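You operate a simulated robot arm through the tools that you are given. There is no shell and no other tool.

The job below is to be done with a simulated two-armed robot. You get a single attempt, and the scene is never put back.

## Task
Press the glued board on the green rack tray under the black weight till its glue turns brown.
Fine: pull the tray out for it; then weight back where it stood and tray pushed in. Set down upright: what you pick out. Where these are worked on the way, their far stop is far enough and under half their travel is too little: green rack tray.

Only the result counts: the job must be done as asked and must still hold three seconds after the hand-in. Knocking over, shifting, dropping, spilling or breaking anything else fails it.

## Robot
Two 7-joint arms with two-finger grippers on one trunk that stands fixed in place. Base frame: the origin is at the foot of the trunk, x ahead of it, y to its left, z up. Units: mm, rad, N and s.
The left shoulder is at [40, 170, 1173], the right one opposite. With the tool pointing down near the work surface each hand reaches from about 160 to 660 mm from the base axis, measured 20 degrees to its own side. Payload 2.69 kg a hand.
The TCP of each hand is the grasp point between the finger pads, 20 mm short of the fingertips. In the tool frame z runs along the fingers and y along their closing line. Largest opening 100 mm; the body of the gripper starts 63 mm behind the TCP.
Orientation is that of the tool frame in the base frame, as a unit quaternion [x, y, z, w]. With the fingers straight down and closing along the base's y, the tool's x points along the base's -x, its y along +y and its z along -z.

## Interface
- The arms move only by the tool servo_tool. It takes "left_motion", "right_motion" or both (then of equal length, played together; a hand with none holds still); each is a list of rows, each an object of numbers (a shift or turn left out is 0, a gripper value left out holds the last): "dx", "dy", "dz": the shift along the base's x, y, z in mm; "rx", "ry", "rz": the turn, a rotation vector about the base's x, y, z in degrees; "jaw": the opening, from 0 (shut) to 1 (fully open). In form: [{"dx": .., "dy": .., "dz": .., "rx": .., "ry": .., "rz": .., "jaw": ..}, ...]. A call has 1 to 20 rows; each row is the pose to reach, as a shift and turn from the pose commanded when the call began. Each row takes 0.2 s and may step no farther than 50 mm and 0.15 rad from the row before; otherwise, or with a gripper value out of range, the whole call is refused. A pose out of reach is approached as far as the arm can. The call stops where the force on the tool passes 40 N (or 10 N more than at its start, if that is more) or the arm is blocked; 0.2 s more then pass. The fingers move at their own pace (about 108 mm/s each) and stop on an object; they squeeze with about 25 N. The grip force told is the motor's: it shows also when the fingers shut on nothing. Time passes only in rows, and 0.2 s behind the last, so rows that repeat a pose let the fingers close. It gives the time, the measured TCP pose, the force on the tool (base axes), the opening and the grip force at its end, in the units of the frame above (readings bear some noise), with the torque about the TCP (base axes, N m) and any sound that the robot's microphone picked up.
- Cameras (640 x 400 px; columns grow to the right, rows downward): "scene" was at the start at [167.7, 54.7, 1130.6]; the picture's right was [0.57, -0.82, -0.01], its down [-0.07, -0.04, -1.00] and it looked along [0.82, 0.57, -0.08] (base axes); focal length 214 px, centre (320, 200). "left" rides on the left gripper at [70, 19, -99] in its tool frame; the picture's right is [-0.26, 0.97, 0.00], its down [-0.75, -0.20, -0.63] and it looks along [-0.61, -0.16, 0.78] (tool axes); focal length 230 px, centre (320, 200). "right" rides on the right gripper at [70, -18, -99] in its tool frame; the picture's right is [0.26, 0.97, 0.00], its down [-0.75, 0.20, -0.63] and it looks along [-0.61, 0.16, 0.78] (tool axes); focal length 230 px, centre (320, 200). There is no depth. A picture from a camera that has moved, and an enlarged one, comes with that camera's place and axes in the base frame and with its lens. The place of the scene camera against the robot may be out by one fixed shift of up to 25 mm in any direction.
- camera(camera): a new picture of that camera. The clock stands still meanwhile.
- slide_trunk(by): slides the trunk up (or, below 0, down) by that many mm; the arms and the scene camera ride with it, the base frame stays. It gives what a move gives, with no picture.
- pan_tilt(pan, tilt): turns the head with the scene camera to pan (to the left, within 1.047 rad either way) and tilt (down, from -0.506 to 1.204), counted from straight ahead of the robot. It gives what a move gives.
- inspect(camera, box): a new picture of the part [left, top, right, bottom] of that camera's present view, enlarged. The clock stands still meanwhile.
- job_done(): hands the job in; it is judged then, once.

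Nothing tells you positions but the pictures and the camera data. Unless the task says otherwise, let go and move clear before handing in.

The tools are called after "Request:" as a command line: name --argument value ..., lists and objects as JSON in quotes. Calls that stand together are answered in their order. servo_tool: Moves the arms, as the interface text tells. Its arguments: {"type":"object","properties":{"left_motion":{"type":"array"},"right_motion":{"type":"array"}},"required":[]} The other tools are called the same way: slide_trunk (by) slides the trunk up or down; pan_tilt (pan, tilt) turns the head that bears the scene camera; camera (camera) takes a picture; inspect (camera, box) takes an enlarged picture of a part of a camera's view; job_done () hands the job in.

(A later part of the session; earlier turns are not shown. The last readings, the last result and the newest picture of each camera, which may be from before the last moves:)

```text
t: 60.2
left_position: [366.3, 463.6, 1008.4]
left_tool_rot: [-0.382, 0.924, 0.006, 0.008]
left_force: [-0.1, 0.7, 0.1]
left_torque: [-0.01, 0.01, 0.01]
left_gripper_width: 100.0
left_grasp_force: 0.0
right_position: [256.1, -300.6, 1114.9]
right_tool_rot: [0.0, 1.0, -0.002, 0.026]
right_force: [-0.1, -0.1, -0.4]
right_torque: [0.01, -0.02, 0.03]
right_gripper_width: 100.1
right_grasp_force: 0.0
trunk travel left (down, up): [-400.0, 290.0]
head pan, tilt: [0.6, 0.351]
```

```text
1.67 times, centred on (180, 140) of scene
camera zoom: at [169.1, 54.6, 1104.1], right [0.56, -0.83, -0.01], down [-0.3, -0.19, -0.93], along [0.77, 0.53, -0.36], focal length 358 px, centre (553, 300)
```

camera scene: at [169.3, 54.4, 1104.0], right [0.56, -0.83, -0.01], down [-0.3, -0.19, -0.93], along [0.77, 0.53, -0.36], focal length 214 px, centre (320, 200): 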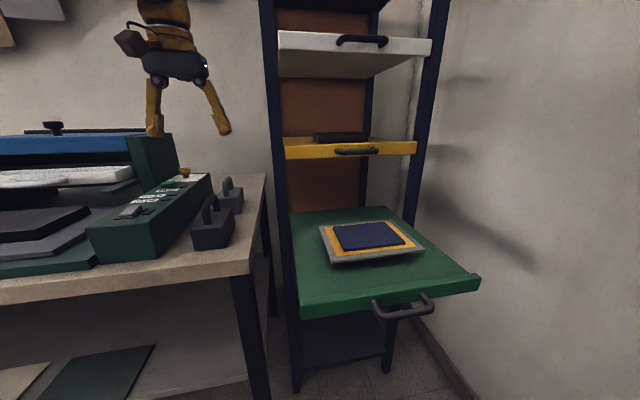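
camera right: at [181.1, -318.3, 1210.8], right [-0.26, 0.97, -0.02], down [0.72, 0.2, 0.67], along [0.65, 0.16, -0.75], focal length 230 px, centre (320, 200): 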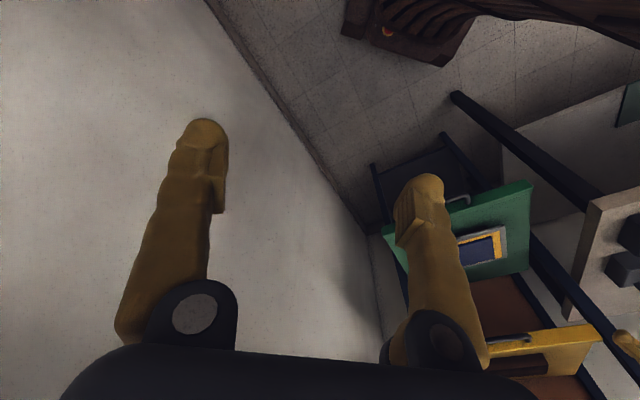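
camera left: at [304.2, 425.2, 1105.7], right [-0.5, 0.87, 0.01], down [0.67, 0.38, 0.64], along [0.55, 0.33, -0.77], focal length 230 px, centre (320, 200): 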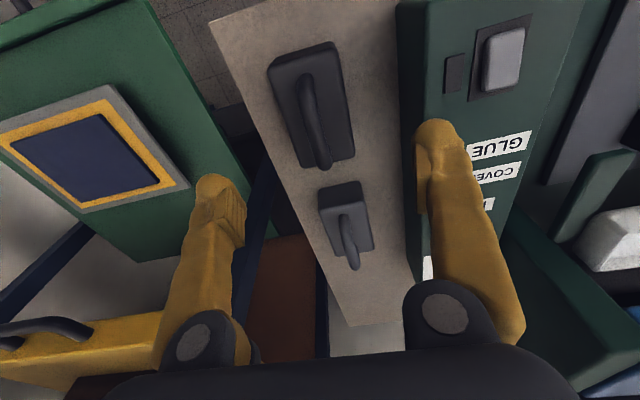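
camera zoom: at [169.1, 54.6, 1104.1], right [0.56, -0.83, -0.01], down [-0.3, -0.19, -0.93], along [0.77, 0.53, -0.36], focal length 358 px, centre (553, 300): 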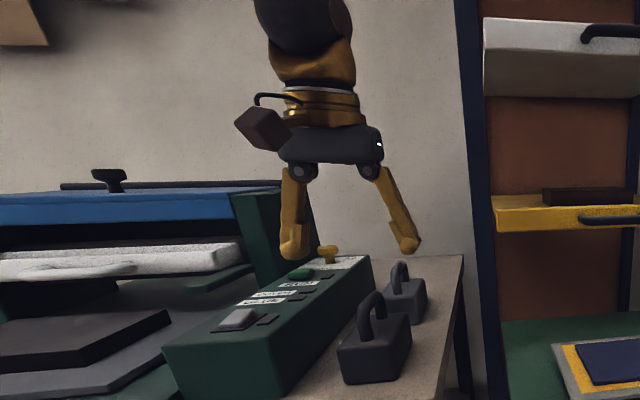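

The handle bar runs from u≈551 to 614 at v≈66.5, top z≈945; the hand is centred on it within 2 mm. I'll narrow the jaws a little and descend so the bar sits well between the pads, above the body.

Request:
servo_tool --left_motion '[{"dx": 0, "dy": -3, "dz": -15, "jaw": 0.7}, {"dx": 0, "dy": -3, "dz": -30, "jaw": 0.7}, {"dx": 0, "dy": -3, "dz": -45, "jaw": 0.7}, {"dx": 0, "dy": -3, "dz": -55, "jaw": 0.7}, {"dx": 0, "dy": -3, "dz": -55, "jaw": 0.7}]'

Request:
camera --camera "left"

Request:
inspect --camera "scene" --box '[120, 60, 280, 260]'

```text
t: 61.4
left_position: [366.3, 458.6, 953.6]
left_tool_rot: [-0.381, 0.924, 0.006, 0.008]
left_force: [-0.2, 0.2, 0.2]
left_torque: [-0.02, -0.03, 0.0]
left_gripper_width: 70.0
left_grasp_force: 0.0
right_position: [256.5, -298.7, 1114.1]
right_tool_rot: [0.0, 1.0, -0.002, 0.025]
right_force: [0.2, -0.4, 0.0]
right_torque: [0.03, -0.02, 0.01]
right_gripper_width: 99.8
right_grasp_force: 0.1
trunk travel left (down, up): [-400.0, 290.0]
head pan, tilt: [0.6, 0.351]
```

```text
taken
camera left: at [304.4, 421.9, 1051.2], right [-0.5, 0.87, 0.01], down [0.67, 0.38, 0.64], along [0.55, 0.33, -0.77], focal length 230 px, centre (320, 200)
```

left: 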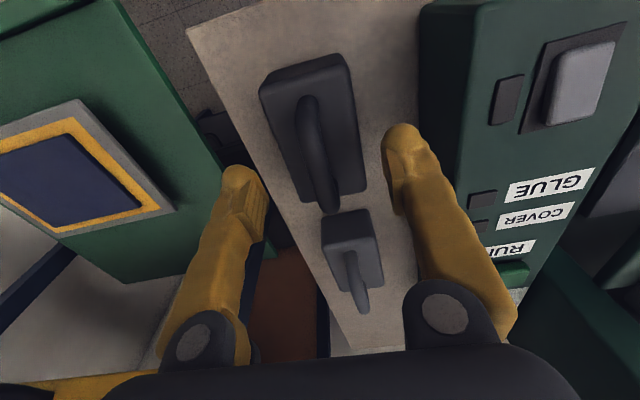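

```text
2.00 times, centred on (200, 160) of scene
camera zoom: at [169.2, 54.6, 1104.0], right [0.56, -0.83, -0.01], down [-0.3, -0.19, -0.93], along [0.77, 0.53, -0.36], focal length 429 px, centre (560, 280)
```

zoom: 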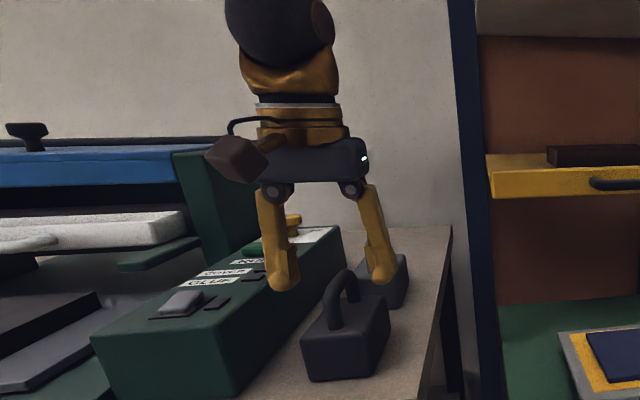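

Aligned: the bar passes right through the grasp line. I'll lower the last 26 mm and close the jaws.

Request:
servo_tool --left_motion '[{"dz": -9}, {"dz": -18}, {"dz": -26}, {"dz": -26}]'

Request:
camera --camera "left"

Request:
inspect --camera "scene" --box '[120, 60, 280, 260]'

```text
t: 62.4
left_position: [366.3, 459.3, 928.6]
left_tool_rot: [-0.381, 0.924, 0.007, 0.008]
left_force: [-0.3, -0.3, 0.8]
left_torque: [-0.06, 0.0, 0.02]
left_gripper_width: 69.9
left_grasp_force: 0.0
right_position: [256.9, -300.5, 1114.3]
right_tool_rot: [0.0, 1.0, -0.002, 0.026]
right_force: [1.0, 0.9, -0.6]
right_torque: [0.01, 0.01, 0.0]
right_gripper_width: 100.0
right_grasp_force: 0.0
trunk travel left (down, up): [-400.0, 290.0]
head pan, tilt: [0.6, 0.351]
```

```text
taken
camera left: at [304.1, 422.1, 1025.5], right [-0.5, 0.87, 0.01], down [0.67, 0.38, 0.64], along [0.55, 0.33, -0.77], focal length 230 px, centre (320, 200)
```

left: 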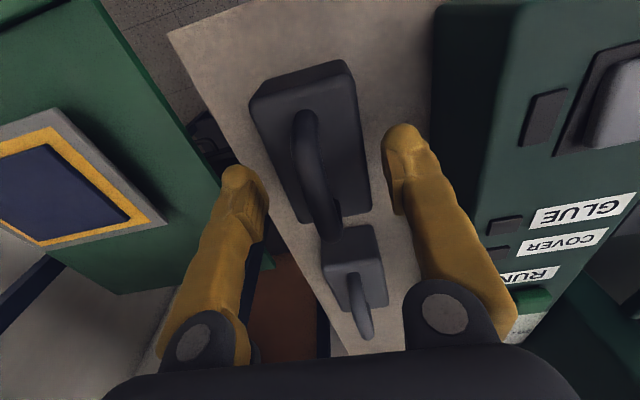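

```text
2.00 times, centred on (200, 160) of scene
camera zoom: at [169.2, 54.6, 1104.1], right [0.56, -0.83, -0.01], down [-0.3, -0.19, -0.93], along [0.77, 0.53, -0.36], focal length 429 px, centre (560, 280)
```

zoom: 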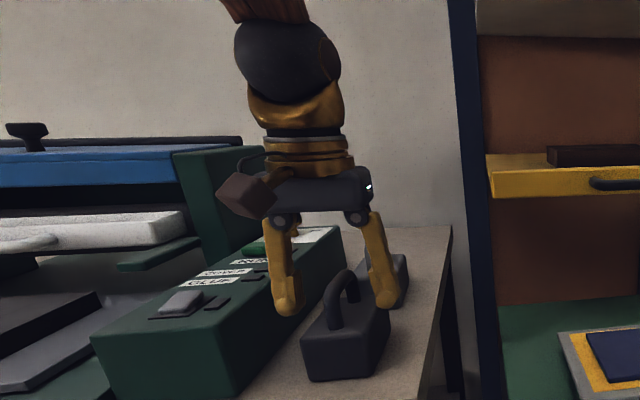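

The bar is between the pads with the fingertips just above the body. Closing now.

Request:
servo_tool --left_motion '[{"jaw": 0.3}, {"jaw": 0.0}, {"jaw": 0.0}, {"jaw": 0.0}, {"jaw": 0.0}]'

Request:
camera --camera "left"

```text
t: 63.6
left_position: [366.0, 460.2, 928.1]
left_tool_rot: [-0.381, 0.925, 0.007, 0.008]
left_force: [1.2, -1.9, -0.1]
left_torque: [-0.01, -0.03, -0.08]
left_gripper_width: 6.0
left_grasp_force: 24.8
right_position: [256.8, -300.1, 1114.1]
right_tool_rot: [0.0, 1.0, -0.003, 0.026]
right_force: [-0.4, 0.3, 0.2]
right_torque: [0.0, -0.02, 0.03]
right_gripper_width: 100.1
right_grasp_force: 0.0
trunk travel left (down, up): [-400.0, 290.0]
head pan, tilt: [0.6, 0.351]
```

```text
taken
camera left: at [304.5, 422.2, 1025.3], right [-0.5, 0.87, 0.01], down [0.67, 0.38, 0.64], along [0.55, 0.33, -0.77], focal length 230 px, centre (320, 200)
```

left: 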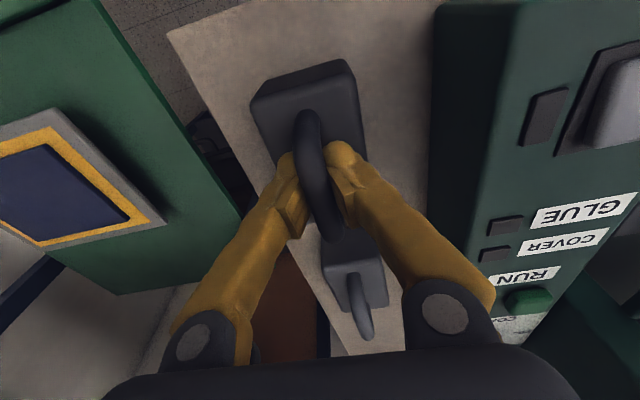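

The bar is seated in the V of the fingers (6 mm at the tips), at commanded pose ≈ (366, 460, 928) — my return reference. I'll lift slowly.

Request:
servo_tool --left_motion '[{"dz": 4}, {"dz": 8}, {"dz": 14}, {"dz": 20}, {"dz": 20}]'

Request:
camera --camera "left"

Request:
inspect --camera "scene" --box '[120, 60, 280, 260]'

```text
t: 64.8
left_position: [366.8, 461.8, 946.4]
left_tool_rot: [-0.381, 0.925, 0.005, 0.007]
left_force: [-0.7, -0.7, -14.0]
left_torque: [-0.03, 0.01, -0.01]
left_gripper_width: 5.8
left_grasp_force: 25.1
right_position: [256.9, -299.4, 1114.8]
right_tool_rot: [0.0, 1.0, -0.003, 0.024]
right_force: [0.5, -0.1, -0.7]
right_torque: [-0.01, -0.02, -0.01]
right_gripper_width: 100.2
right_grasp_force: 0.1
trunk travel left (down, up): [-400.0, 290.0]
head pan, tilt: [0.6, 0.351]
```

```text
taken
camera left: at [304.8, 423.1, 1045.0], right [-0.5, 0.87, 0.01], down [0.67, 0.38, 0.64], along [0.55, 0.33, -0.77], focal length 230 px, centre (320, 200)
```

left: 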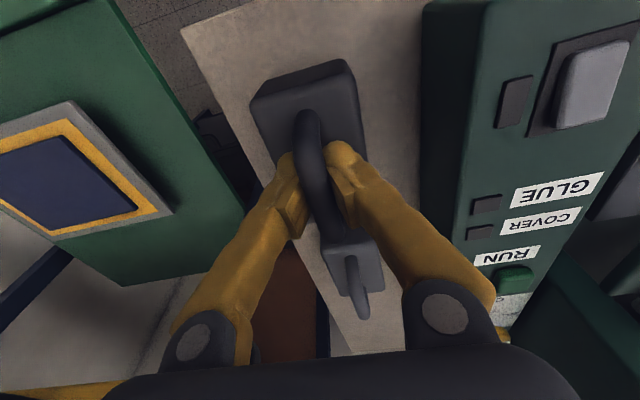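

```text
2.00 times, centred on (200, 160) of scene
camera zoom: at [170.0, 55.5, 1103.8], right [0.56, -0.83, -0.01], down [-0.3, -0.19, -0.93], along [0.77, 0.53, -0.36], focal length 429 px, centre (560, 280)
```

zoom: 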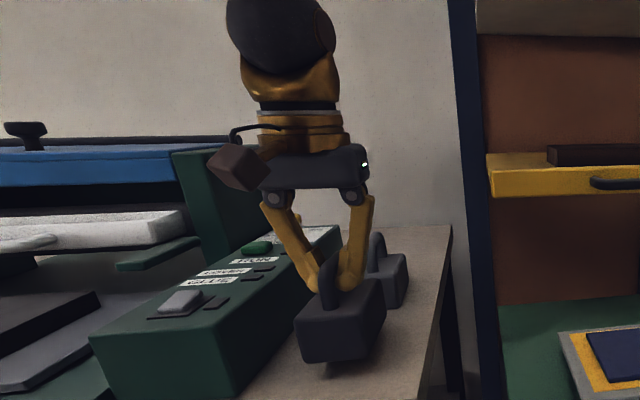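

The weight hangs straight (≈14 N, 1.4 kg). The plate centre works out at about (615, 219), top z≈812. I'll lift to ~990 and carry it straight across, clear of the rack front.

Request:
servo_tool --left_motion '[{"dz": 12}, {"dz": 24}, {"dz": 36}, {"dx": 8, "dy": -8, "dz": 44}, {"dx": 22, "dy": -22, "dz": 48}, {"dx": 40, "dy": -40, "dz": 50}, {"dx": 58, "dy": -58, "dz": 50}, {"dx": 76, "dy": -76, "dz": 50}, {"dx": 94, "dy": -94, "dz": 50}, {"dx": 112, "dy": -112, "dz": 50}, {"dx": 126, "dy": -126, "dz": 50}, {"dx": 130, "dy": -130, "dz": 50}]'

Request:
camera --camera "left"

Request:
camera --camera "scene"

```text
t: 67.4
left_position: [496.8, 330.0, 999.0]
left_tool_rot: [-0.381, 0.925, 0.007, 0.008]
left_force: [-0.4, 0.5, -13.1]
left_torque: [-0.06, 0.01, -0.05]
left_gripper_width: 5.9
left_grasp_force: 24.3
right_position: [257.3, -298.5, 1114.3]
right_tool_rot: [0.0, 1.0, -0.003, 0.024]
right_force: [-0.5, -0.1, -0.3]
right_torque: [0.0, -0.05, 0.02]
right_gripper_width: 100.0
right_grasp_force: 0.1
trunk travel left (down, up): [-400.0, 290.0]
head pan, tilt: [0.6, 0.351]
```

```text
taken
camera left: at [434.8, 292.3, 1094.8], right [-0.5, 0.87, 0.01], down [0.67, 0.38, 0.64], along [0.55, 0.33, -0.77], focal length 230 px, centre (320, 200)
```

left: 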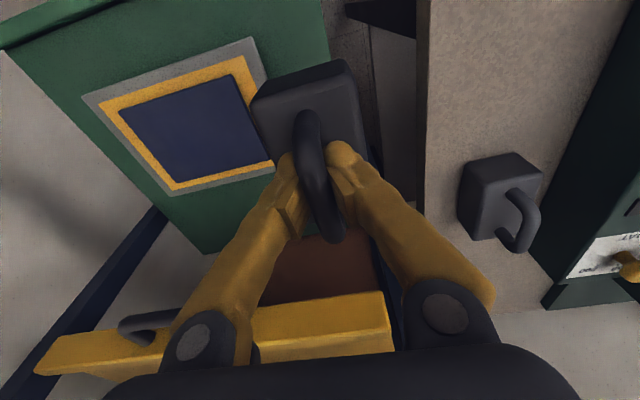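

```text
taken
camera scene: at [170.1, 55.3, 1103.8], right [0.56, -0.83, -0.01], down [-0.3, -0.19, -0.93], along [0.77, 0.53, -0.36], focal length 214 px, centre (320, 200)
```

scene: 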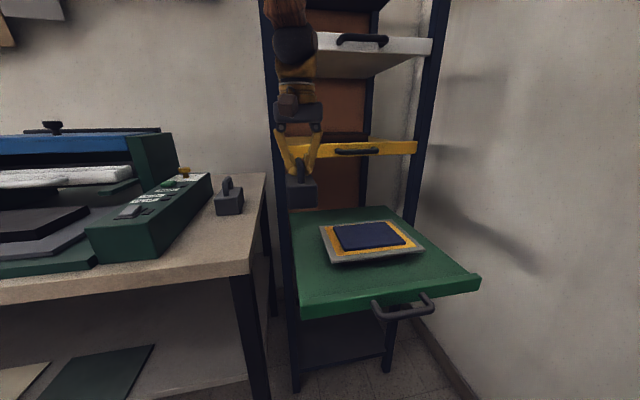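

The carry is on track; the plate centre re-measures at u≈590, v≈-278. I'll carry the weight the rest of the way above the plate.

Request:
servo_tool --left_motion '[{"dx": 8, "dy": -8}, {"dx": 22, "dy": -22}, {"dx": 38, "dy": -38}, {"dx": 54, "dy": -54}, {"dx": 70, "dy": -70}, {"dx": 86, "dy": -85}, {"dx": 102, "dy": -100}, {"dx": 112, "dy": -110}, {"dx": 114, "dy": -112}, {"dx": 114, "dy": -112}]'

Request:
camera --camera "left"

Request:
camera --camera "scene"

```text
t: 69.3
left_position: [592.6, 220.4, 1008.5]
left_tool_rot: [-0.381, 0.924, 0.005, 0.018]
left_force: [-3.2, 0.0, -12.0]
left_torque: [-0.06, 0.11, 0.0]
left_gripper_width: 6.0
left_grasp_force: 24.5
right_position: [235.2, -299.9, 1119.1]
right_tool_rot: [0.0, 0.999, -0.003, 0.036]
right_force: [-0.5, -0.2, -0.1]
right_torque: [0.01, -0.09, 0.0]
right_gripper_width: 100.0
right_grasp_force: 0.2
trunk travel left (down, up): [-400.0, 290.0]
head pan, tilt: [0.6, 0.351]
stopped in row 9 (left hand): the arm was blocked; the commanded pose is now the measured one
```

```text
taken
camera left: at [528.5, 181.4, 1105.6], right [-0.5, 0.87, 0.01], down [0.66, 0.37, 0.66], along [0.57, 0.33, -0.75], focal length 230 px, centre (320, 200)
```

left: 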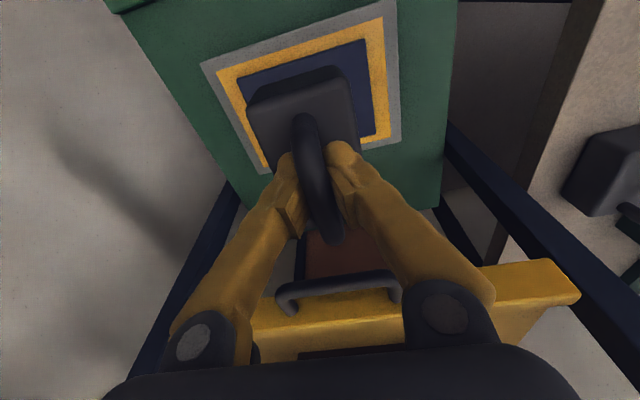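

```text
taken
camera scene: at [166.7, 54.2, 1104.6], right [0.56, -0.83, -0.01], down [-0.3, -0.19, -0.94], along [0.77, 0.53, -0.35], focal length 214 px, centre (320, 200)
```

scene: 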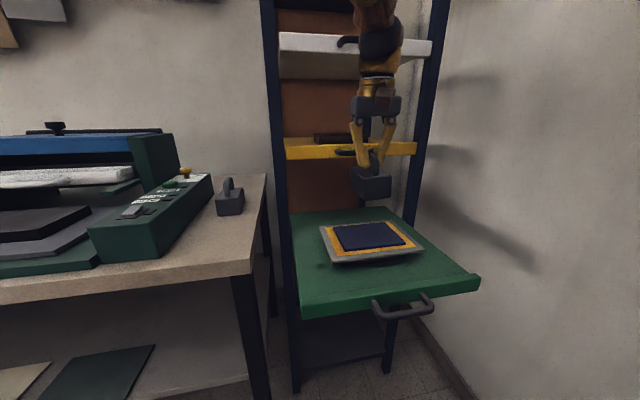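

The arm is at the end of its reach here (TCP ≈ (593, 220)), about 11–15 mm short of the plate's centre but with the weight still over the plate. I'll back off a few mm to level the tool, then lower with the trunk.

Request:
servo_tool --left_motion '[{"dx": -3, "dy": 0, "rx": -0.7, "ry": 0.9}, {"dx": -5, "dy": 1, "rx": -1.3, "ry": 1.7}, {"dx": -5, "dy": 1, "rx": -1.3, "ry": 1.7}]'

Request:
slide_trunk --by -80

Request:
camera --camera "left"

Request:
camera --camera "scene"

```text
t: 70.1
left_position: [591.5, 220.3, 1007.5]
left_tool_rot: [-0.38, 0.925, 0.0, -0.003]
left_force: [0.0, -0.5, -13.8]
left_torque: [-0.04, 0.06, -0.01]
left_gripper_width: 6.1
left_grasp_force: 25.0
right_position: [240.0, -300.3, 1117.3]
right_tool_rot: [0.0, 0.999, -0.004, 0.033]
right_force: [0.4, 0.3, -0.4]
right_torque: [0.02, -0.02, 0.03]
right_gripper_width: 100.2
right_grasp_force: 0.1
trunk travel left (down, up): [-400.0, 290.0]
head pan, tilt: [0.6, 0.351]
```

```text
t: 71.3
left_position: [591.7, 221.0, 926.4]
left_tool_rot: [-0.38, 0.925, 0.0, -0.002]
left_force: [-0.1, -1.0, -13.5]
left_torque: [-0.02, 0.12, 0.01]
left_gripper_width: 6.2
left_grasp_force: 24.8
right_position: [239.3, -299.6, 1038.8]
right_tool_rot: [0.001, 0.999, -0.002, 0.033]
right_force: [-0.8, 0.1, -0.1]
right_torque: [0.0, -0.01, 0.0]
right_gripper_width: 99.7
right_grasp_force: 0.1
trunk travel left (down, up): [-320.0, 370.0]
head pan, tilt: [0.6, 0.351]
```

```text
taken
camera left: at [531.1, 185.5, 1025.9], right [-0.5, 0.87, 0.0], down [0.68, 0.39, 0.62], along [0.54, 0.31, -0.78], focal length 230 px, centre (320, 200)
```

left: 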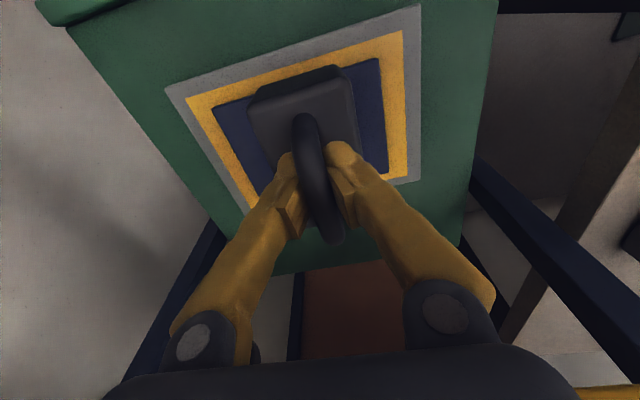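

```text
taken
camera scene: at [168.8, 55.0, 1023.9], right [0.56, -0.83, -0.01], down [-0.3, -0.19, -0.93], along [0.77, 0.53, -0.36], focal length 214 px, centre (320, 200)
```

scene: 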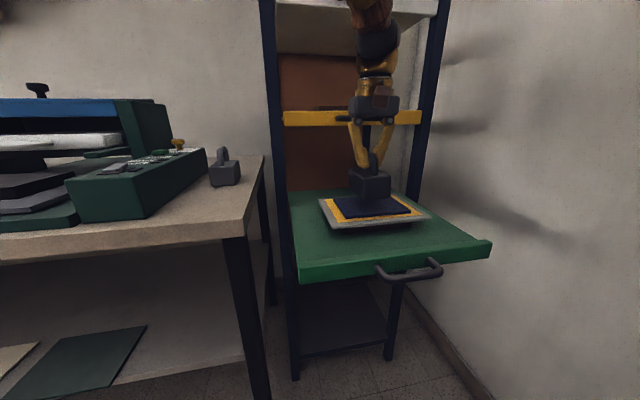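

The weight hangs level over the plate (plate spans about u 543–653, v -353 to -207). I'll shift ~12 mm left to keep it fully on the plate and lower most of the way.

Request:
servo_tool --left_motion '[{"dx": 1, "dy": 4}, {"dx": 2, "dy": 8}, {"dx": 2, "dy": 12, "dz": -6}, {"dx": 2, "dy": 12, "dz": -12}, {"dx": 2, "dy": 12, "dz": -18}, {"dx": 2, "dy": 12, "dz": -23}, {"dx": 2, "dy": 12, "dz": -23}]'

Request:
camera --camera "left"

Request:
inspect --camera "scene" --box '[290, 60, 500, 290]'

```text
t: 72.9
left_position: [593.4, 233.2, 903.7]
left_tool_rot: [-0.381, 0.924, -0.001, -0.003]
left_force: [-0.1, -0.2, -14.0]
left_torque: [-0.04, 0.08, 0.0]
left_gripper_width: 5.9
left_grasp_force: 24.4
right_position: [240.0, -300.8, 1037.5]
right_tool_rot: [0.0, 0.999, -0.004, 0.033]
right_force: [0.0, 0.5, 0.1]
right_torque: [0.0, 0.0, 0.03]
right_gripper_width: 100.2
right_grasp_force: 0.1
trunk travel left (down, up): [-320.0, 370.0]
head pan, tilt: [0.6, 0.351]
```

```text
taken
camera left: at [533.2, 197.0, 1002.2], right [-0.5, 0.87, 0.0], down [0.68, 0.39, 0.62], along [0.54, 0.31, -0.78], focal length 230 px, centre (320, 200)
```

left: 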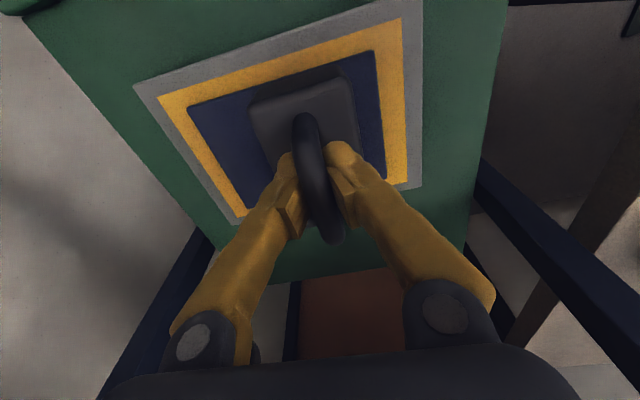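

```text
1.74 times, centred on (395, 175) of scene
camera zoom: at [169.0, 55.0, 1023.8], right [0.56, -0.83, -0.01], down [-0.3, -0.19, -0.93], along [0.77, 0.53, -0.36], focal length 373 px, centre (190, 244)
```

zoom: 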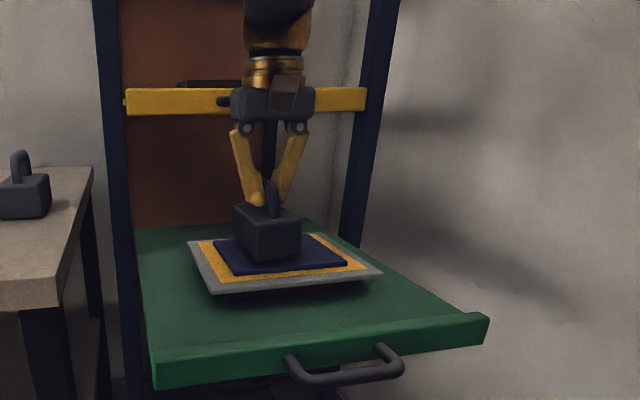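

The weight is just above the plate. I'll lower in small steps until the force shows it resting.

Request:
servo_tool --left_motion '[{"dz": -2}, {"dz": -4}, {"dz": -6}, {"dz": -6}]'

Request:
servo_tool --left_motion '[{"dz": -1.5}, {"dz": -3}, {"dz": -3}]'

```text
t: 73.9
left_position: [593.8, 233.1, 897.4]
left_tool_rot: [-0.381, 0.924, 0.0, -0.002]
left_force: [0.2, -0.8, -13.5]
left_torque: [-0.06, 0.08, 0.0]
left_gripper_width: 6.3
left_grasp_force: 25.1
right_position: [239.9, -298.9, 1037.6]
right_tool_rot: [0.0, 0.999, -0.003, 0.034]
right_force: [-0.5, -1.0, -0.6]
right_torque: [0.0, 0.0, -0.01]
right_gripper_width: 99.9
right_grasp_force: 0.0
trunk travel left (down, up): [-320.0, 370.0]
head pan, tilt: [0.6, 0.351]
```

```text
t: 74.7
left_position: [592.4, 233.0, 895.1]
left_tool_rot: [-0.381, 0.925, 0.0, -0.003]
left_force: [0.4, -0.7, -12.1]
left_torque: [0.13, 0.02, -0.01]
left_gripper_width: 5.8
left_grasp_force: 25.4
right_position: [239.0, -299.7, 1037.9]
right_tool_rot: [0.0, 0.999, -0.003, 0.033]
right_force: [0.0, 0.9, -0.8]
right_torque: [-0.01, 0.0, -0.04]
right_gripper_width: 100.1
right_grasp_force: 0.0
trunk travel left (down, up): [-320.0, 370.0]
head pan, tilt: [0.6, 0.351]
```

Contact is just beginning (torque and force shifting). Continuing gently.

Request:
servo_tool --left_motion '[{"dz": -1}, {"dz": -2}, {"dz": -2}]'

```text
t: 75.5
left_position: [593.7, 232.5, 894.2]
left_tool_rot: [-0.381, 0.925, -0.001, -0.001]
left_force: [2.8, -3.3, -0.8]
left_torque: [0.29, -0.23, -0.13]
left_gripper_width: 6.0
left_grasp_force: 24.9
right_position: [238.4, -300.5, 1037.9]
right_tool_rot: [0.0, 0.999, -0.003, 0.033]
right_force: [1.2, 0.6, 0.8]
right_torque: [-0.01, -0.01, 0.01]
right_gripper_width: 100.0
right_grasp_force: 0.2
trunk travel left (down, up): [-320.0, 370.0]
head pan, tilt: [0.6, 0.351]
```

The weight now rests fully on the plate (hand force near zero). I'll look, then open the jaws.

Request:
inspect --camera "scene" --box '[290, 60, 500, 290]'

Request:
servo_tool --left_motion '[{"jaw": 0.12}, {"jaw": 0.2}, {"jaw": 0.3}, {"jaw": 0.5}, {"jaw": 0.6}, {"jaw": 0.6}]'

Request:
camera --camera "left"

Request:
inspect --camera "scene" --box '[290, 60, 500, 290]'

```text
1.74 times, centred on (395, 175) of scene
camera zoom: at [168.3, 54.3, 1024.1], right [0.56, -0.83, -0.01], down [-0.3, -0.19, -0.93], along [0.77, 0.53, -0.36], focal length 373 px, centre (190, 244)
```

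zoom: 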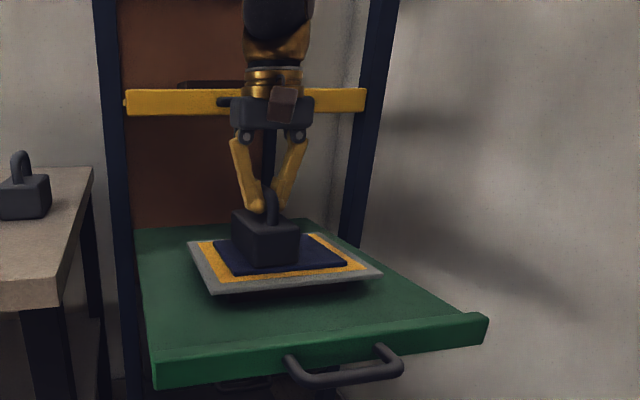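

```text
t: 76.9
left_position: [592.6, 232.4, 892.4]
left_tool_rot: [-0.381, 0.924, 0.0, -0.002]
left_force: [0.4, -0.2, -0.4]
left_torque: [-0.01, -0.02, 0.0]
left_gripper_width: 59.9
left_grasp_force: 0.1
right_position: [239.2, -300.0, 1038.2]
right_tool_rot: [0.0, 0.999, -0.003, 0.033]
right_force: [-0.2, 1.1, -0.6]
right_torque: [0.0, -0.04, 0.01]
right_gripper_width: 99.9
right_grasp_force: 0.1
trunk travel left (down, up): [-320.0, 370.0]
head pan, tilt: [0.6, 0.351]
```

```text
taken
camera left: at [532.3, 197.2, 992.3], right [-0.5, 0.87, 0.0], down [0.68, 0.39, 0.63], along [0.54, 0.31, -0.78], focal length 230 px, centre (320, 200)
```

left: 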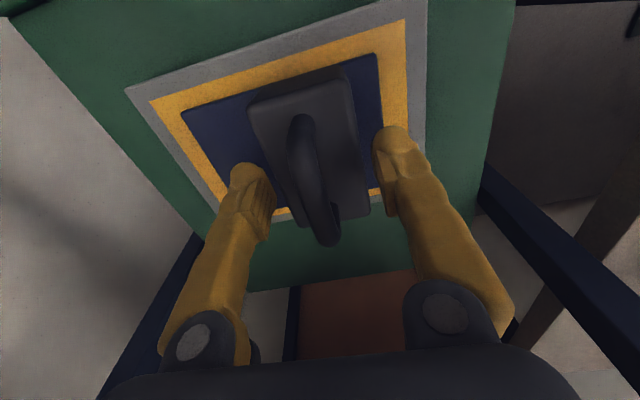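

```text
1.74 times, centred on (395, 175) of scene
camera zoom: at [168.0, 54.7, 1024.0], right [0.56, -0.83, -0.01], down [-0.3, -0.19, -0.93], along [0.77, 0.53, -0.36], focal length 373 px, centre (190, 244)
```

zoom: 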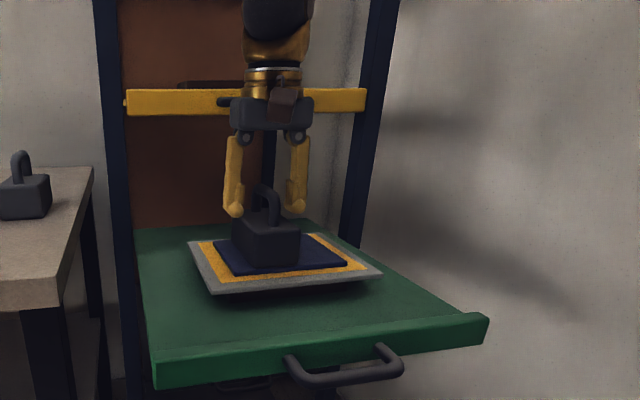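

The weight stands free and upright on the plate; glue is still yellow. I'll hold still and let time pass, watching the glue colour.

Request:
servo_tool --left_motion '[{"jaw": 0.6}, {"jaw": 0.6}, {"jaw": 0.6}, {"jaw": 0.6}, {"jaw": 0.6}, {"jaw": 0.6}, {"jaw": 0.6}, {"jaw": 0.6}, {"jaw": 0.6}, {"jaw": 0.6}, {"jaw": 0.6}, {"jaw": 0.6}, {"jaw": 0.6}, {"jaw": 0.6}, {"jaw": 0.6}, {"jaw": 0.6}, {"jaw": 0.6}, {"jaw": 0.6}, {"jaw": 0.6}, {"jaw": 0.6}]'

Request:
camera --camera "left"

```text
t: 81.1
left_position: [593.9, 232.9, 894.2]
left_tool_rot: [-0.382, 0.924, 0.0, -0.003]
left_force: [0.6, -0.2, -0.6]
left_torque: [0.0, -0.02, -0.01]
left_gripper_width: 60.0
left_grasp_force: 0.1
right_position: [239.1, -299.6, 1038.0]
right_tool_rot: [0.0, 0.999, -0.003, 0.033]
right_force: [-0.2, 0.3, 0.3]
right_torque: [0.01, 0.01, 0.01]
right_gripper_width: 99.7
right_grasp_force: 0.1
trunk travel left (down, up): [-320.0, 370.0]
head pan, tilt: [0.6, 0.351]
```

```text
taken
camera left: at [532.3, 197.2, 992.4], right [-0.5, 0.87, 0.0], down [0.68, 0.39, 0.63], along [0.54, 0.31, -0.78], focal length 230 px, centre (320, 200)
```

left: 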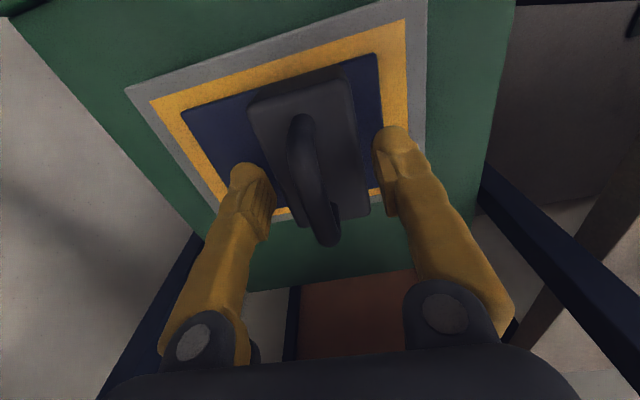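

Still yellow. I'll wait longer.

Request:
servo_tool --left_motion '[{"jaw": 0.6}, {"jaw": 0.6}, {"jaw": 0.6}, {"jaw": 0.6}, {"jaw": 0.6}, {"jaw": 0.6}, {"jaw": 0.6}, {"jaw": 0.6}, {"jaw": 0.6}, {"jaw": 0.6}, {"jaw": 0.6}, {"jaw": 0.6}, {"jaw": 0.6}, {"jaw": 0.6}, {"jaw": 0.6}, {"jaw": 0.6}, {"jaw": 0.6}, {"jaw": 0.6}, {"jaw": 0.6}, {"jaw": 0.6}]'

Request:
inspect --camera "left" --box '[100, 0, 460, 240]'

```text
t: 85.3
left_position: [593.2, 232.4, 893.9]
left_tool_rot: [-0.381, 0.925, -0.001, -0.004]
left_force: [-0.3, -0.7, 1.2]
left_torque: [-0.02, 0.02, -0.01]
left_gripper_width: 60.1
left_grasp_force: 0.1
right_position: [239.9, -300.4, 1037.9]
right_tool_rot: [0.001, 0.999, -0.004, 0.033]
right_force: [0.5, 0.3, 0.1]
right_torque: [0.01, 0.01, -0.02]
right_gripper_width: 100.3
right_grasp_force: 0.0
trunk travel left (down, up): [-320.0, 370.0]
head pan, tilt: [0.6, 0.351]
```

```text
1.67 times, centred on (280, 120) of left
camera zoom: at [532.3, 197.2, 992.4], right [-0.5, 0.87, 0.0], down [0.68, 0.39, 0.63], along [0.54, 0.31, -0.78], focal length 384 px, centre (387, 333)
```

zoom: 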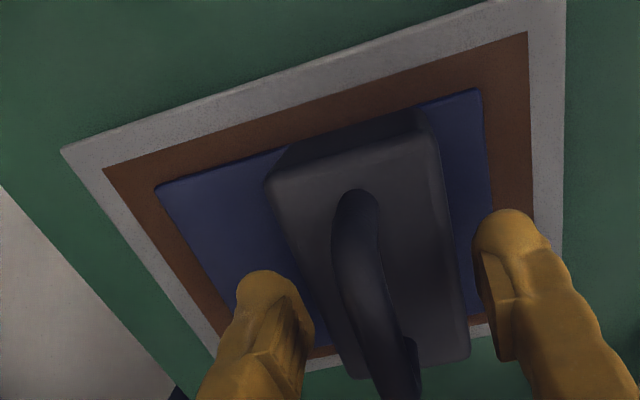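

The glue has turned brown. I'll close on the handle again and lift the weight.

Request:
servo_tool --left_motion '[{"jaw": 0.3}, {"jaw": 0.0}, {"jaw": 0.0}, {"jaw": 0.0}, {"jaw": 0.0}]'

Request:
servo_tool --left_motion '[{"dz": 3}, {"dz": 6}, {"dz": 10}, {"dz": 16}, {"dz": 22}, {"dz": 22}]'

Request:
camera --camera "left"

Request:
camera --camera "scene"

```text
t: 86.5
left_position: [593.0, 233.3, 893.4]
left_tool_rot: [-0.38, 0.925, 0.0, -0.003]
left_force: [2.9, -3.6, 0.6]
left_torque: [0.05, 0.02, -0.07]
left_gripper_width: 5.8
left_grasp_force: 24.9
right_position: [238.5, -300.9, 1037.6]
right_tool_rot: [0.0, 0.999, -0.002, 0.033]
right_force: [-0.1, -0.8, 0.4]
right_torque: [-0.02, 0.04, -0.04]
right_gripper_width: 100.0
right_grasp_force: 0.0
trunk travel left (down, up): [-320.0, 370.0]
head pan, tilt: [0.6, 0.351]
```

```text
t: 87.9
left_position: [593.5, 233.9, 914.6]
left_tool_rot: [-0.381, 0.925, 0.0, -0.004]
left_force: [-0.7, -0.1, -13.5]
left_torque: [-0.06, 0.04, 0.0]
left_gripper_width: 5.9
left_grasp_force: 24.9
right_position: [240.2, -300.5, 1037.2]
right_tool_rot: [0.0, 0.999, -0.003, 0.033]
right_force: [-0.3, 0.0, -0.1]
right_torque: [-0.04, -0.03, 0.01]
right_gripper_width: 99.8
right_grasp_force: 0.0
trunk travel left (down, up): [-320.0, 370.0]
head pan, tilt: [0.6, 0.351]
```

```text
taken
camera left: at [533.3, 197.7, 1013.8], right [-0.5, 0.87, 0.0], down [0.68, 0.39, 0.62], along [0.54, 0.31, -0.78], focal length 230 px, centre (320, 200)
```

left: 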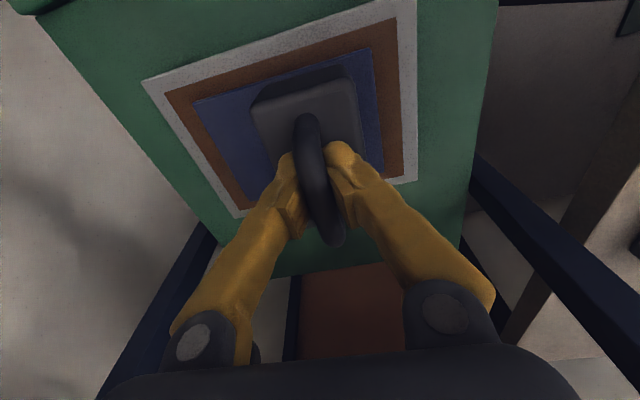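

```text
taken
camera scene: at [169.0, 55.0, 1023.8], right [0.56, -0.83, -0.01], down [-0.3, -0.19, -0.93], along [0.77, 0.53, -0.36], focal length 214 px, centre (320, 200)
```

scene: 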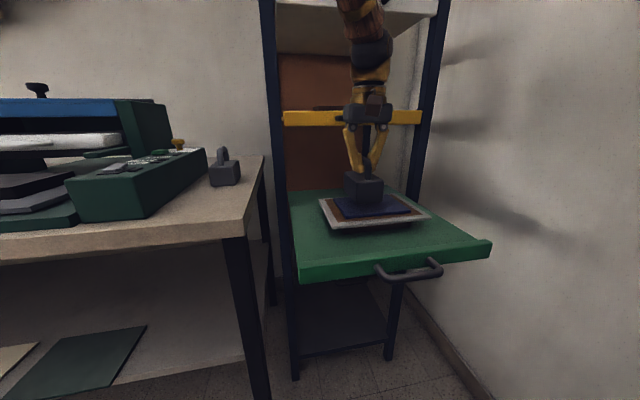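

The weight is lifted cleanly off. I'll raise the trunk back and carry the weight back along the same line to the bench.

Request:
slide_trunk --by 80

Request:
servo_tool --left_motion '[{"dx": -6, "dy": 6, "dz": 3}, {"dx": -20, "dy": 20, "dz": 6}, {"dx": -38, "dy": 38, "dz": 8}, {"dx": -56, "dy": 56, "dz": 8}, {"dx": -74, "dy": 74, "dz": 8}, {"dx": -92, "dy": 92, "dz": 8}, {"dx": -110, "dy": 110, "dz": 8}, {"dx": -128, "dy": 128, "dz": 8}, {"dx": -146, "dy": 145, "dz": 8}, {"dx": -164, "dy": 162, "dz": 8}, {"dx": -182, "dy": 180, "dz": 8}, {"dx": -200, "dy": 198, "dz": 8}, {"dx": -216, "dy": 214, "dz": 8}, {"dx": -225, "dy": 223, "dz": 8}, {"dx": -227, "dy": 226, "dz": 8}, {"dx": -227, "dy": 226, "dz": 8}]'

Request:
camera --camera "left"

Request:
camera --camera "scene"

```text
t: 89.0
left_position: [595.0, 233.5, 994.0]
left_tool_rot: [-0.382, 0.924, 0.0, -0.004]
left_force: [0.3, 0.1, -13.8]
left_torque: [-0.07, 0.12, -0.02]
left_gripper_width: 6.0
left_grasp_force: 25.1
right_position: [240.0, -300.7, 1116.9]
right_tool_rot: [0.001, 0.999, -0.003, 0.034]
right_force: [0.1, -1.1, -0.2]
right_torque: [0.04, 0.02, -0.01]
right_gripper_width: 100.0
right_grasp_force: 0.0
trunk travel left (down, up): [-400.0, 290.0]
head pan, tilt: [0.6, 0.351]
```

```text
t: 92.4
left_position: [366.0, 460.5, 1001.3]
left_tool_rot: [-0.381, 0.924, -0.002, -0.004]
left_force: [0.0, -0.3, -13.9]
left_torque: [-0.08, 0.09, 0.01]
left_gripper_width: 6.0
left_grasp_force: 24.8
right_position: [239.6, -299.3, 1117.9]
right_tool_rot: [0.001, 0.999, -0.003, 0.034]
right_force: [-0.4, -0.3, -0.9]
right_torque: [-0.01, -0.01, 0.01]
right_gripper_width: 100.0
right_grasp_force: 0.1
trunk travel left (down, up): [-400.0, 290.0]
head pan, tilt: [0.6, 0.351]
```

```text
taken
camera left: at [305.1, 424.1, 1101.5], right [-0.5, 0.87, 0.0], down [0.68, 0.39, 0.62], along [0.54, 0.31, -0.78], focal length 230 px, centre (320, 200)
```

left: 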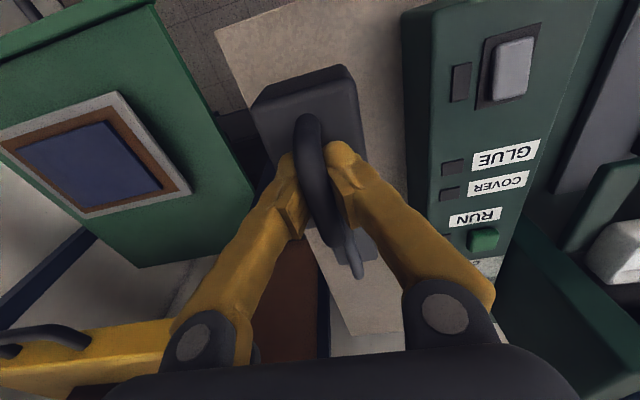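

```text
taken
camera scene: at [169.9, 55.5, 1103.8], right [0.56, -0.83, -0.01], down [-0.3, -0.19, -0.93], along [0.77, 0.53, -0.36], focal length 214 px, centre (320, 200)
```

scene: 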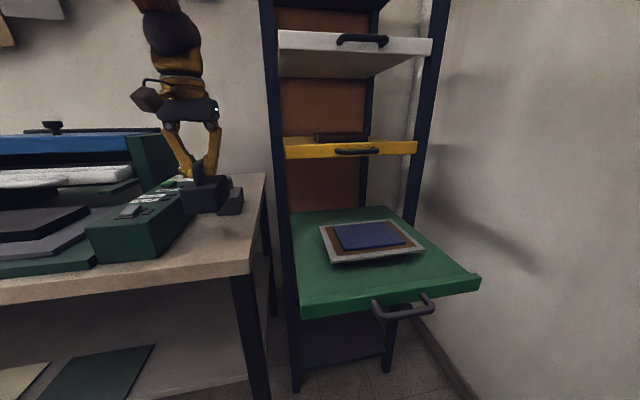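

Back exactly over the original spot ((366, 460)). I'll lower most of the way, then creep to contact.

Request:
servo_tool --left_motion '[{"dz": -10}, {"dz": -20}, {"dz": -30}, {"dz": -40}, {"dz": -50}, {"dz": -58}, {"dz": -64}, {"dz": -66}, {"dz": -66}]'

Request:
inspect --camera "scene" --box '[80, 60, 280, 280]'

```text
t: 94.4
left_position: [365.9, 459.2, 936.4]
left_tool_rot: [-0.381, 0.925, -0.002, -0.003]
left_force: [-0.2, -0.5, -13.6]
left_torque: [-0.07, 0.08, -0.02]
left_gripper_width: 5.9
left_grasp_force: 24.5
right_position: [239.4, -298.6, 1117.2]
right_tool_rot: [0.0, 0.999, -0.003, 0.033]
right_force: [-0.2, -0.4, 0.3]
right_torque: [0.01, -0.02, -0.03]
right_gripper_width: 100.1
right_grasp_force: 0.0
trunk travel left (down, up): [-400.0, 290.0]
head pan, tilt: [0.6, 0.351]
```

```text
1.82 times, centred on (180, 170) of scene
camera zoom: at [169.9, 55.5, 1103.8], right [0.56, -0.83, -0.01], down [-0.3, -0.19, -0.93], along [0.77, 0.53, -0.36], focal length 390 px, centre (574, 254)
```

zoom: 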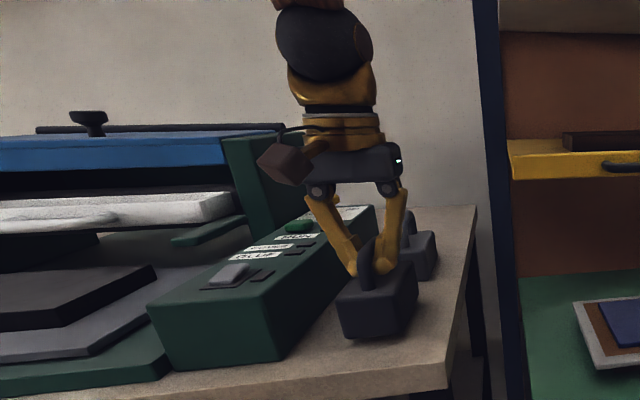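

Request:
servo_tool --left_motion '[{"dz": -2}, {"dz": -4}, {"dz": -5}, {"dz": -5}]'

Request:
servo_tool --left_motion '[{"dz": -1}, {"dz": -2}, {"dz": -2}]'

```text
t: 95.4
left_position: [365.6, 458.0, 930.9]
left_tool_rot: [-0.381, 0.925, -0.002, -0.002]
left_force: [0.0, 0.0, -13.5]
left_torque: [-0.04, 0.09, -0.02]
left_gripper_width: 6.0
left_grasp_force: 25.2
right_position: [239.1, -300.5, 1118.0]
right_tool_rot: [0.001, 0.999, -0.004, 0.033]
right_force: [1.2, -1.0, -0.7]
right_torque: [-0.02, 0.01, 0.01]
right_gripper_width: 100.0
right_grasp_force: 0.1
trunk travel left (down, up): [-400.0, 290.0]
head pan, tilt: [0.6, 0.351]
```

```text
t: 96.2
left_position: [366.2, 459.4, 930.1]
left_tool_rot: [-0.38, 0.925, -0.001, -0.004]
left_force: [0.0, 0.1, -13.3]
left_torque: [-0.06, 0.06, -0.01]
left_gripper_width: 5.8
left_grasp_force: 24.9
right_position: [239.8, -299.6, 1118.4]
right_tool_rot: [0.001, 0.999, -0.004, 0.032]
right_force: [-0.8, 0.0, 0.1]
right_torque: [-0.01, -0.06, 0.0]
right_gripper_width: 100.0
right_grasp_force: 0.0
trunk travel left (down, up): [-400.0, 290.0]
head pan, tilt: [0.6, 0.351]
```

Request:
servo_tool --left_motion '[{"dz": -1}, {"dz": -2}, {"dz": -2}]'

Request:
servo_tool --left_motion '[{"dz": -0.7}, {"dz": -1.4}, {"dz": -1.4}]'

```text
t: 97.0
left_position: [365.3, 459.9, 927.4]
left_tool_rot: [-0.381, 0.925, -0.001, -0.003]
left_force: [0.2, -0.3, -12.9]
left_torque: [-0.04, 0.09, 0.02]
left_gripper_width: 6.1
left_grasp_force: 24.8
right_position: [240.2, -299.6, 1116.4]
right_tool_rot: [0.0, 0.999, -0.004, 0.034]
right_force: [-0.7, 0.0, 0.4]
right_torque: [0.01, -0.01, -0.05]
right_gripper_width: 99.9
right_grasp_force: 0.0
trunk travel left (down, up): [-400.0, 290.0]
head pan, tilt: [0.6, 0.351]
```

```text
t: 97.8
left_position: [366.3, 458.9, 926.1]
left_tool_rot: [-0.381, 0.925, -0.001, -0.002]
left_force: [0.8, -1.7, -10.2]
left_torque: [0.04, -0.03, 0.0]
left_gripper_width: 5.8
left_grasp_force: 24.9
right_position: [238.8, -299.6, 1116.8]
right_tool_rot: [0.0, 0.999, -0.003, 0.033]
right_force: [-0.2, 0.4, -0.2]
right_torque: [-0.03, 0.02, -0.02]
right_gripper_width: 100.0
right_grasp_force: 0.0
trunk travel left (down, up): [-400.0, 290.0]
head pan, tilt: [0.6, 0.351]
```

Contact is starting (load dropping). One more small step.

Request:
servo_tool --left_motion '[{"dz": -0.7}, {"dz": -1.2}, {"dz": -1.2}]'

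```text
t: 98.6
left_position: [366.3, 458.6, 925.9]
left_tool_rot: [-0.381, 0.925, -0.001, -0.001]
left_force: [0.5, -0.6, -1.7]
left_torque: [0.44, -0.43, -0.01]
left_gripper_width: 6.1
left_grasp_force: 24.6
right_position: [239.9, -299.3, 1118.1]
right_tool_rot: [-0.001, 0.999, -0.004, 0.033]
right_force: [0.0, -0.1, 0.2]
right_torque: [0.0, -0.01, -0.01]
right_gripper_width: 99.9
right_grasp_force: 0.1
trunk travel left (down, up): [-400.0, 290.0]
head pan, tilt: [0.6, 0.351]
```

Nearly all load is on the bench, but torque shows the far end touching first (about 1° pitch). I'll level the hand by that amount before releasing.

Request:
servo_tool --left_motion '[{"rx": 0.4, "ry": -0.4}, {"rx": 0.8, "ry": -0.8}, {"rx": 0.8, "ry": -0.8}]'

```text
t: 99.4
left_position: [365.8, 457.6, 924.3]
left_tool_rot: [-0.381, 0.925, 0.003, 0.007]
left_force: [3.3, 2.0, 2.5]
left_torque: [-0.39, 0.35, 0.02]
left_gripper_width: 6.2
left_grasp_force: 25.3
right_position: [238.9, -300.3, 1117.8]
right_tool_rot: [0.001, 0.999, -0.004, 0.033]
right_force: [-0.3, -0.5, 0.1]
right_torque: [-0.01, -0.02, -0.04]
right_gripper_width: 100.0
right_grasp_force: 0.0
trunk travel left (down, up): [-400.0, 290.0]
head pan, tilt: [0.6, 0.351]
```

Request:
servo_tool --left_motion '[{"rx": -0.35, "ry": 0.35}, {"rx": -0.35, "ry": 0.35}]'

```text
t: 100.0
left_position: [364.7, 458.5, 924.5]
left_tool_rot: [-0.381, 0.924, 0.001, 0.002]
left_force: [1.9, 0.9, -3.2]
left_torque: [0.48, -0.48, -0.05]
left_gripper_width: 5.9
left_grasp_force: 25.2
right_position: [239.5, -299.9, 1117.9]
right_tool_rot: [0.001, 0.999, -0.004, 0.033]
right_force: [-0.5, -0.2, 0.4]
right_torque: [0.02, 0.0, -0.01]
right_gripper_width: 100.0
right_grasp_force: 0.1
trunk travel left (down, up): [-400.0, 290.0]
head pan, tilt: [0.6, 0.351]
```

The weight is flat on the bench within a fraction of a degree. Releasing gently.

Request:
servo_tool --left_motion '[{"jaw": 0.1}, {"jaw": 0.15}, {"jaw": 0.25}, {"jaw": 0.4}, {"jaw": 0.6}, {"jaw": 0.7}, {"jaw": 0.7}]'

Request:
camera --camera "left"

Request:
inspect --camera "scene" --box '[120, 60, 280, 260]'

```text
t: 101.6
left_position: [365.1, 457.4, 924.8]
left_tool_rot: [-0.381, 0.925, 0.001, 0.002]
left_force: [0.1, 0.1, -0.4]
left_torque: [0.04, 0.04, 0.01]
left_gripper_width: 70.0
left_grasp_force: 0.1
right_position: [238.9, -300.4, 1117.5]
right_tool_rot: [0.0, 0.999, -0.004, 0.034]
right_force: [0.0, 0.8, 1.1]
right_torque: [-0.03, 0.0, -0.02]
right_gripper_width: 100.2
right_grasp_force: 0.1
trunk travel left (down, up): [-400.0, 290.0]
head pan, tilt: [0.6, 0.351]
```

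```text
taken
camera left: at [303.4, 422.0, 1024.0], right [-0.5, 0.87, 0.0], down [0.67, 0.38, 0.63], along [0.55, 0.32, -0.77], focal length 230 px, centre (320, 200)
```

left: 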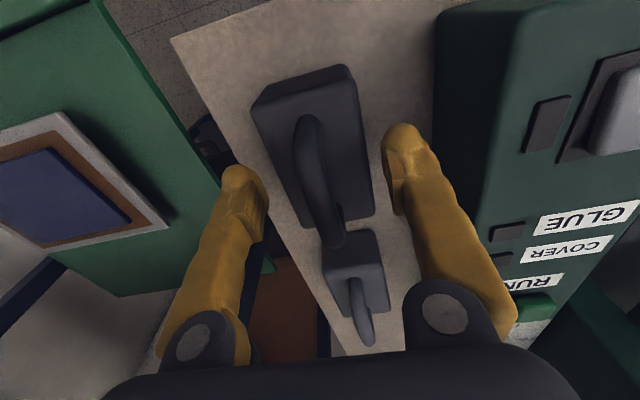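

```text
2.00 times, centred on (200, 160) of scene
camera zoom: at [169.2, 54.7, 1104.0], right [0.56, -0.83, -0.01], down [-0.3, -0.19, -0.93], along [0.77, 0.53, -0.36], focal length 429 px, centre (560, 280)
```

zoom: 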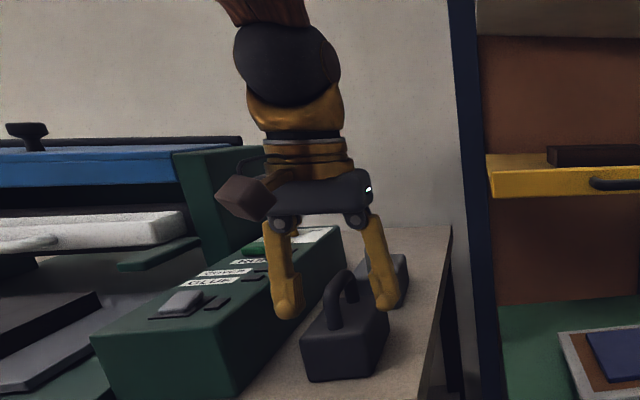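

The weight stands upright in its original place, matching the earlier picture. Now I'll raise the hand straight up, clear of the weight, and move back toward the middle.

Request:
servo_tool --left_motion '[{"dz": 10}, {"dz": 25}, {"dz": 45}, {"dz": 70}, {"dz": 95}, {"dz": 120}, {"dz": 140}, {"dz": 140}]'

Request:
camera --camera "left"

Request:
inspect --camera "scene" --box '[120, 60, 280, 260]'

```text
t: 103.4
left_position: [366.7, 458.1, 1064.6]
left_tool_rot: [-0.38, 0.925, 0.001, 0.002]
left_force: [-0.1, 0.4, -0.3]
left_torque: [-0.01, -0.03, 0.01]
left_gripper_width: 69.9
left_grasp_force: 0.0
right_position: [240.4, -299.7, 1117.7]
right_tool_rot: [0.0, 0.999, -0.003, 0.034]
right_force: [0.8, -1.2, 0.4]
right_torque: [0.01, 0.01, 0.02]
right_gripper_width: 100.0
right_grasp_force: 0.0
trunk travel left (down, up): [-400.0, 290.0]
head pan, tilt: [0.6, 0.351]
```

```text
taken
camera left: at [304.5, 421.8, 1164.4], right [-0.5, 0.87, 0.0], down [0.67, 0.38, 0.63], along [0.55, 0.32, -0.77], focal length 230 px, centre (320, 200)
```

left: 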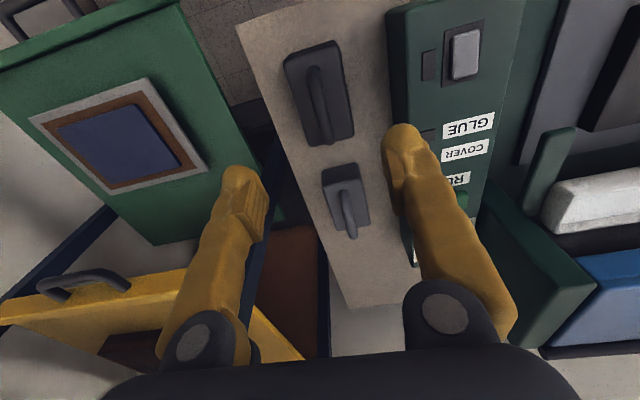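

```text
2.00 times, centred on (200, 160) of scene
camera zoom: at [169.3, 54.8, 1104.0], right [0.56, -0.83, -0.01], down [-0.3, -0.19, -0.93], along [0.77, 0.53, -0.36], focal length 429 px, centre (560, 280)
```

zoom: 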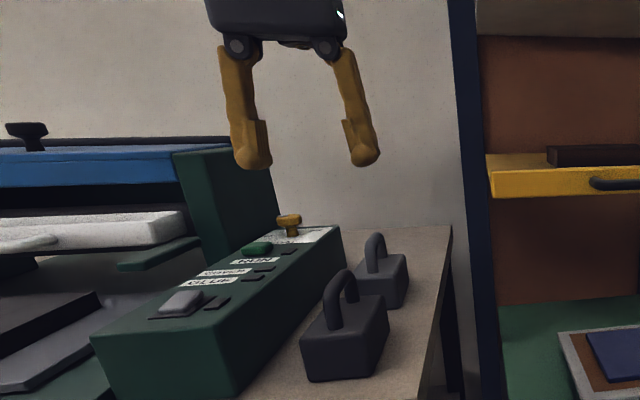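

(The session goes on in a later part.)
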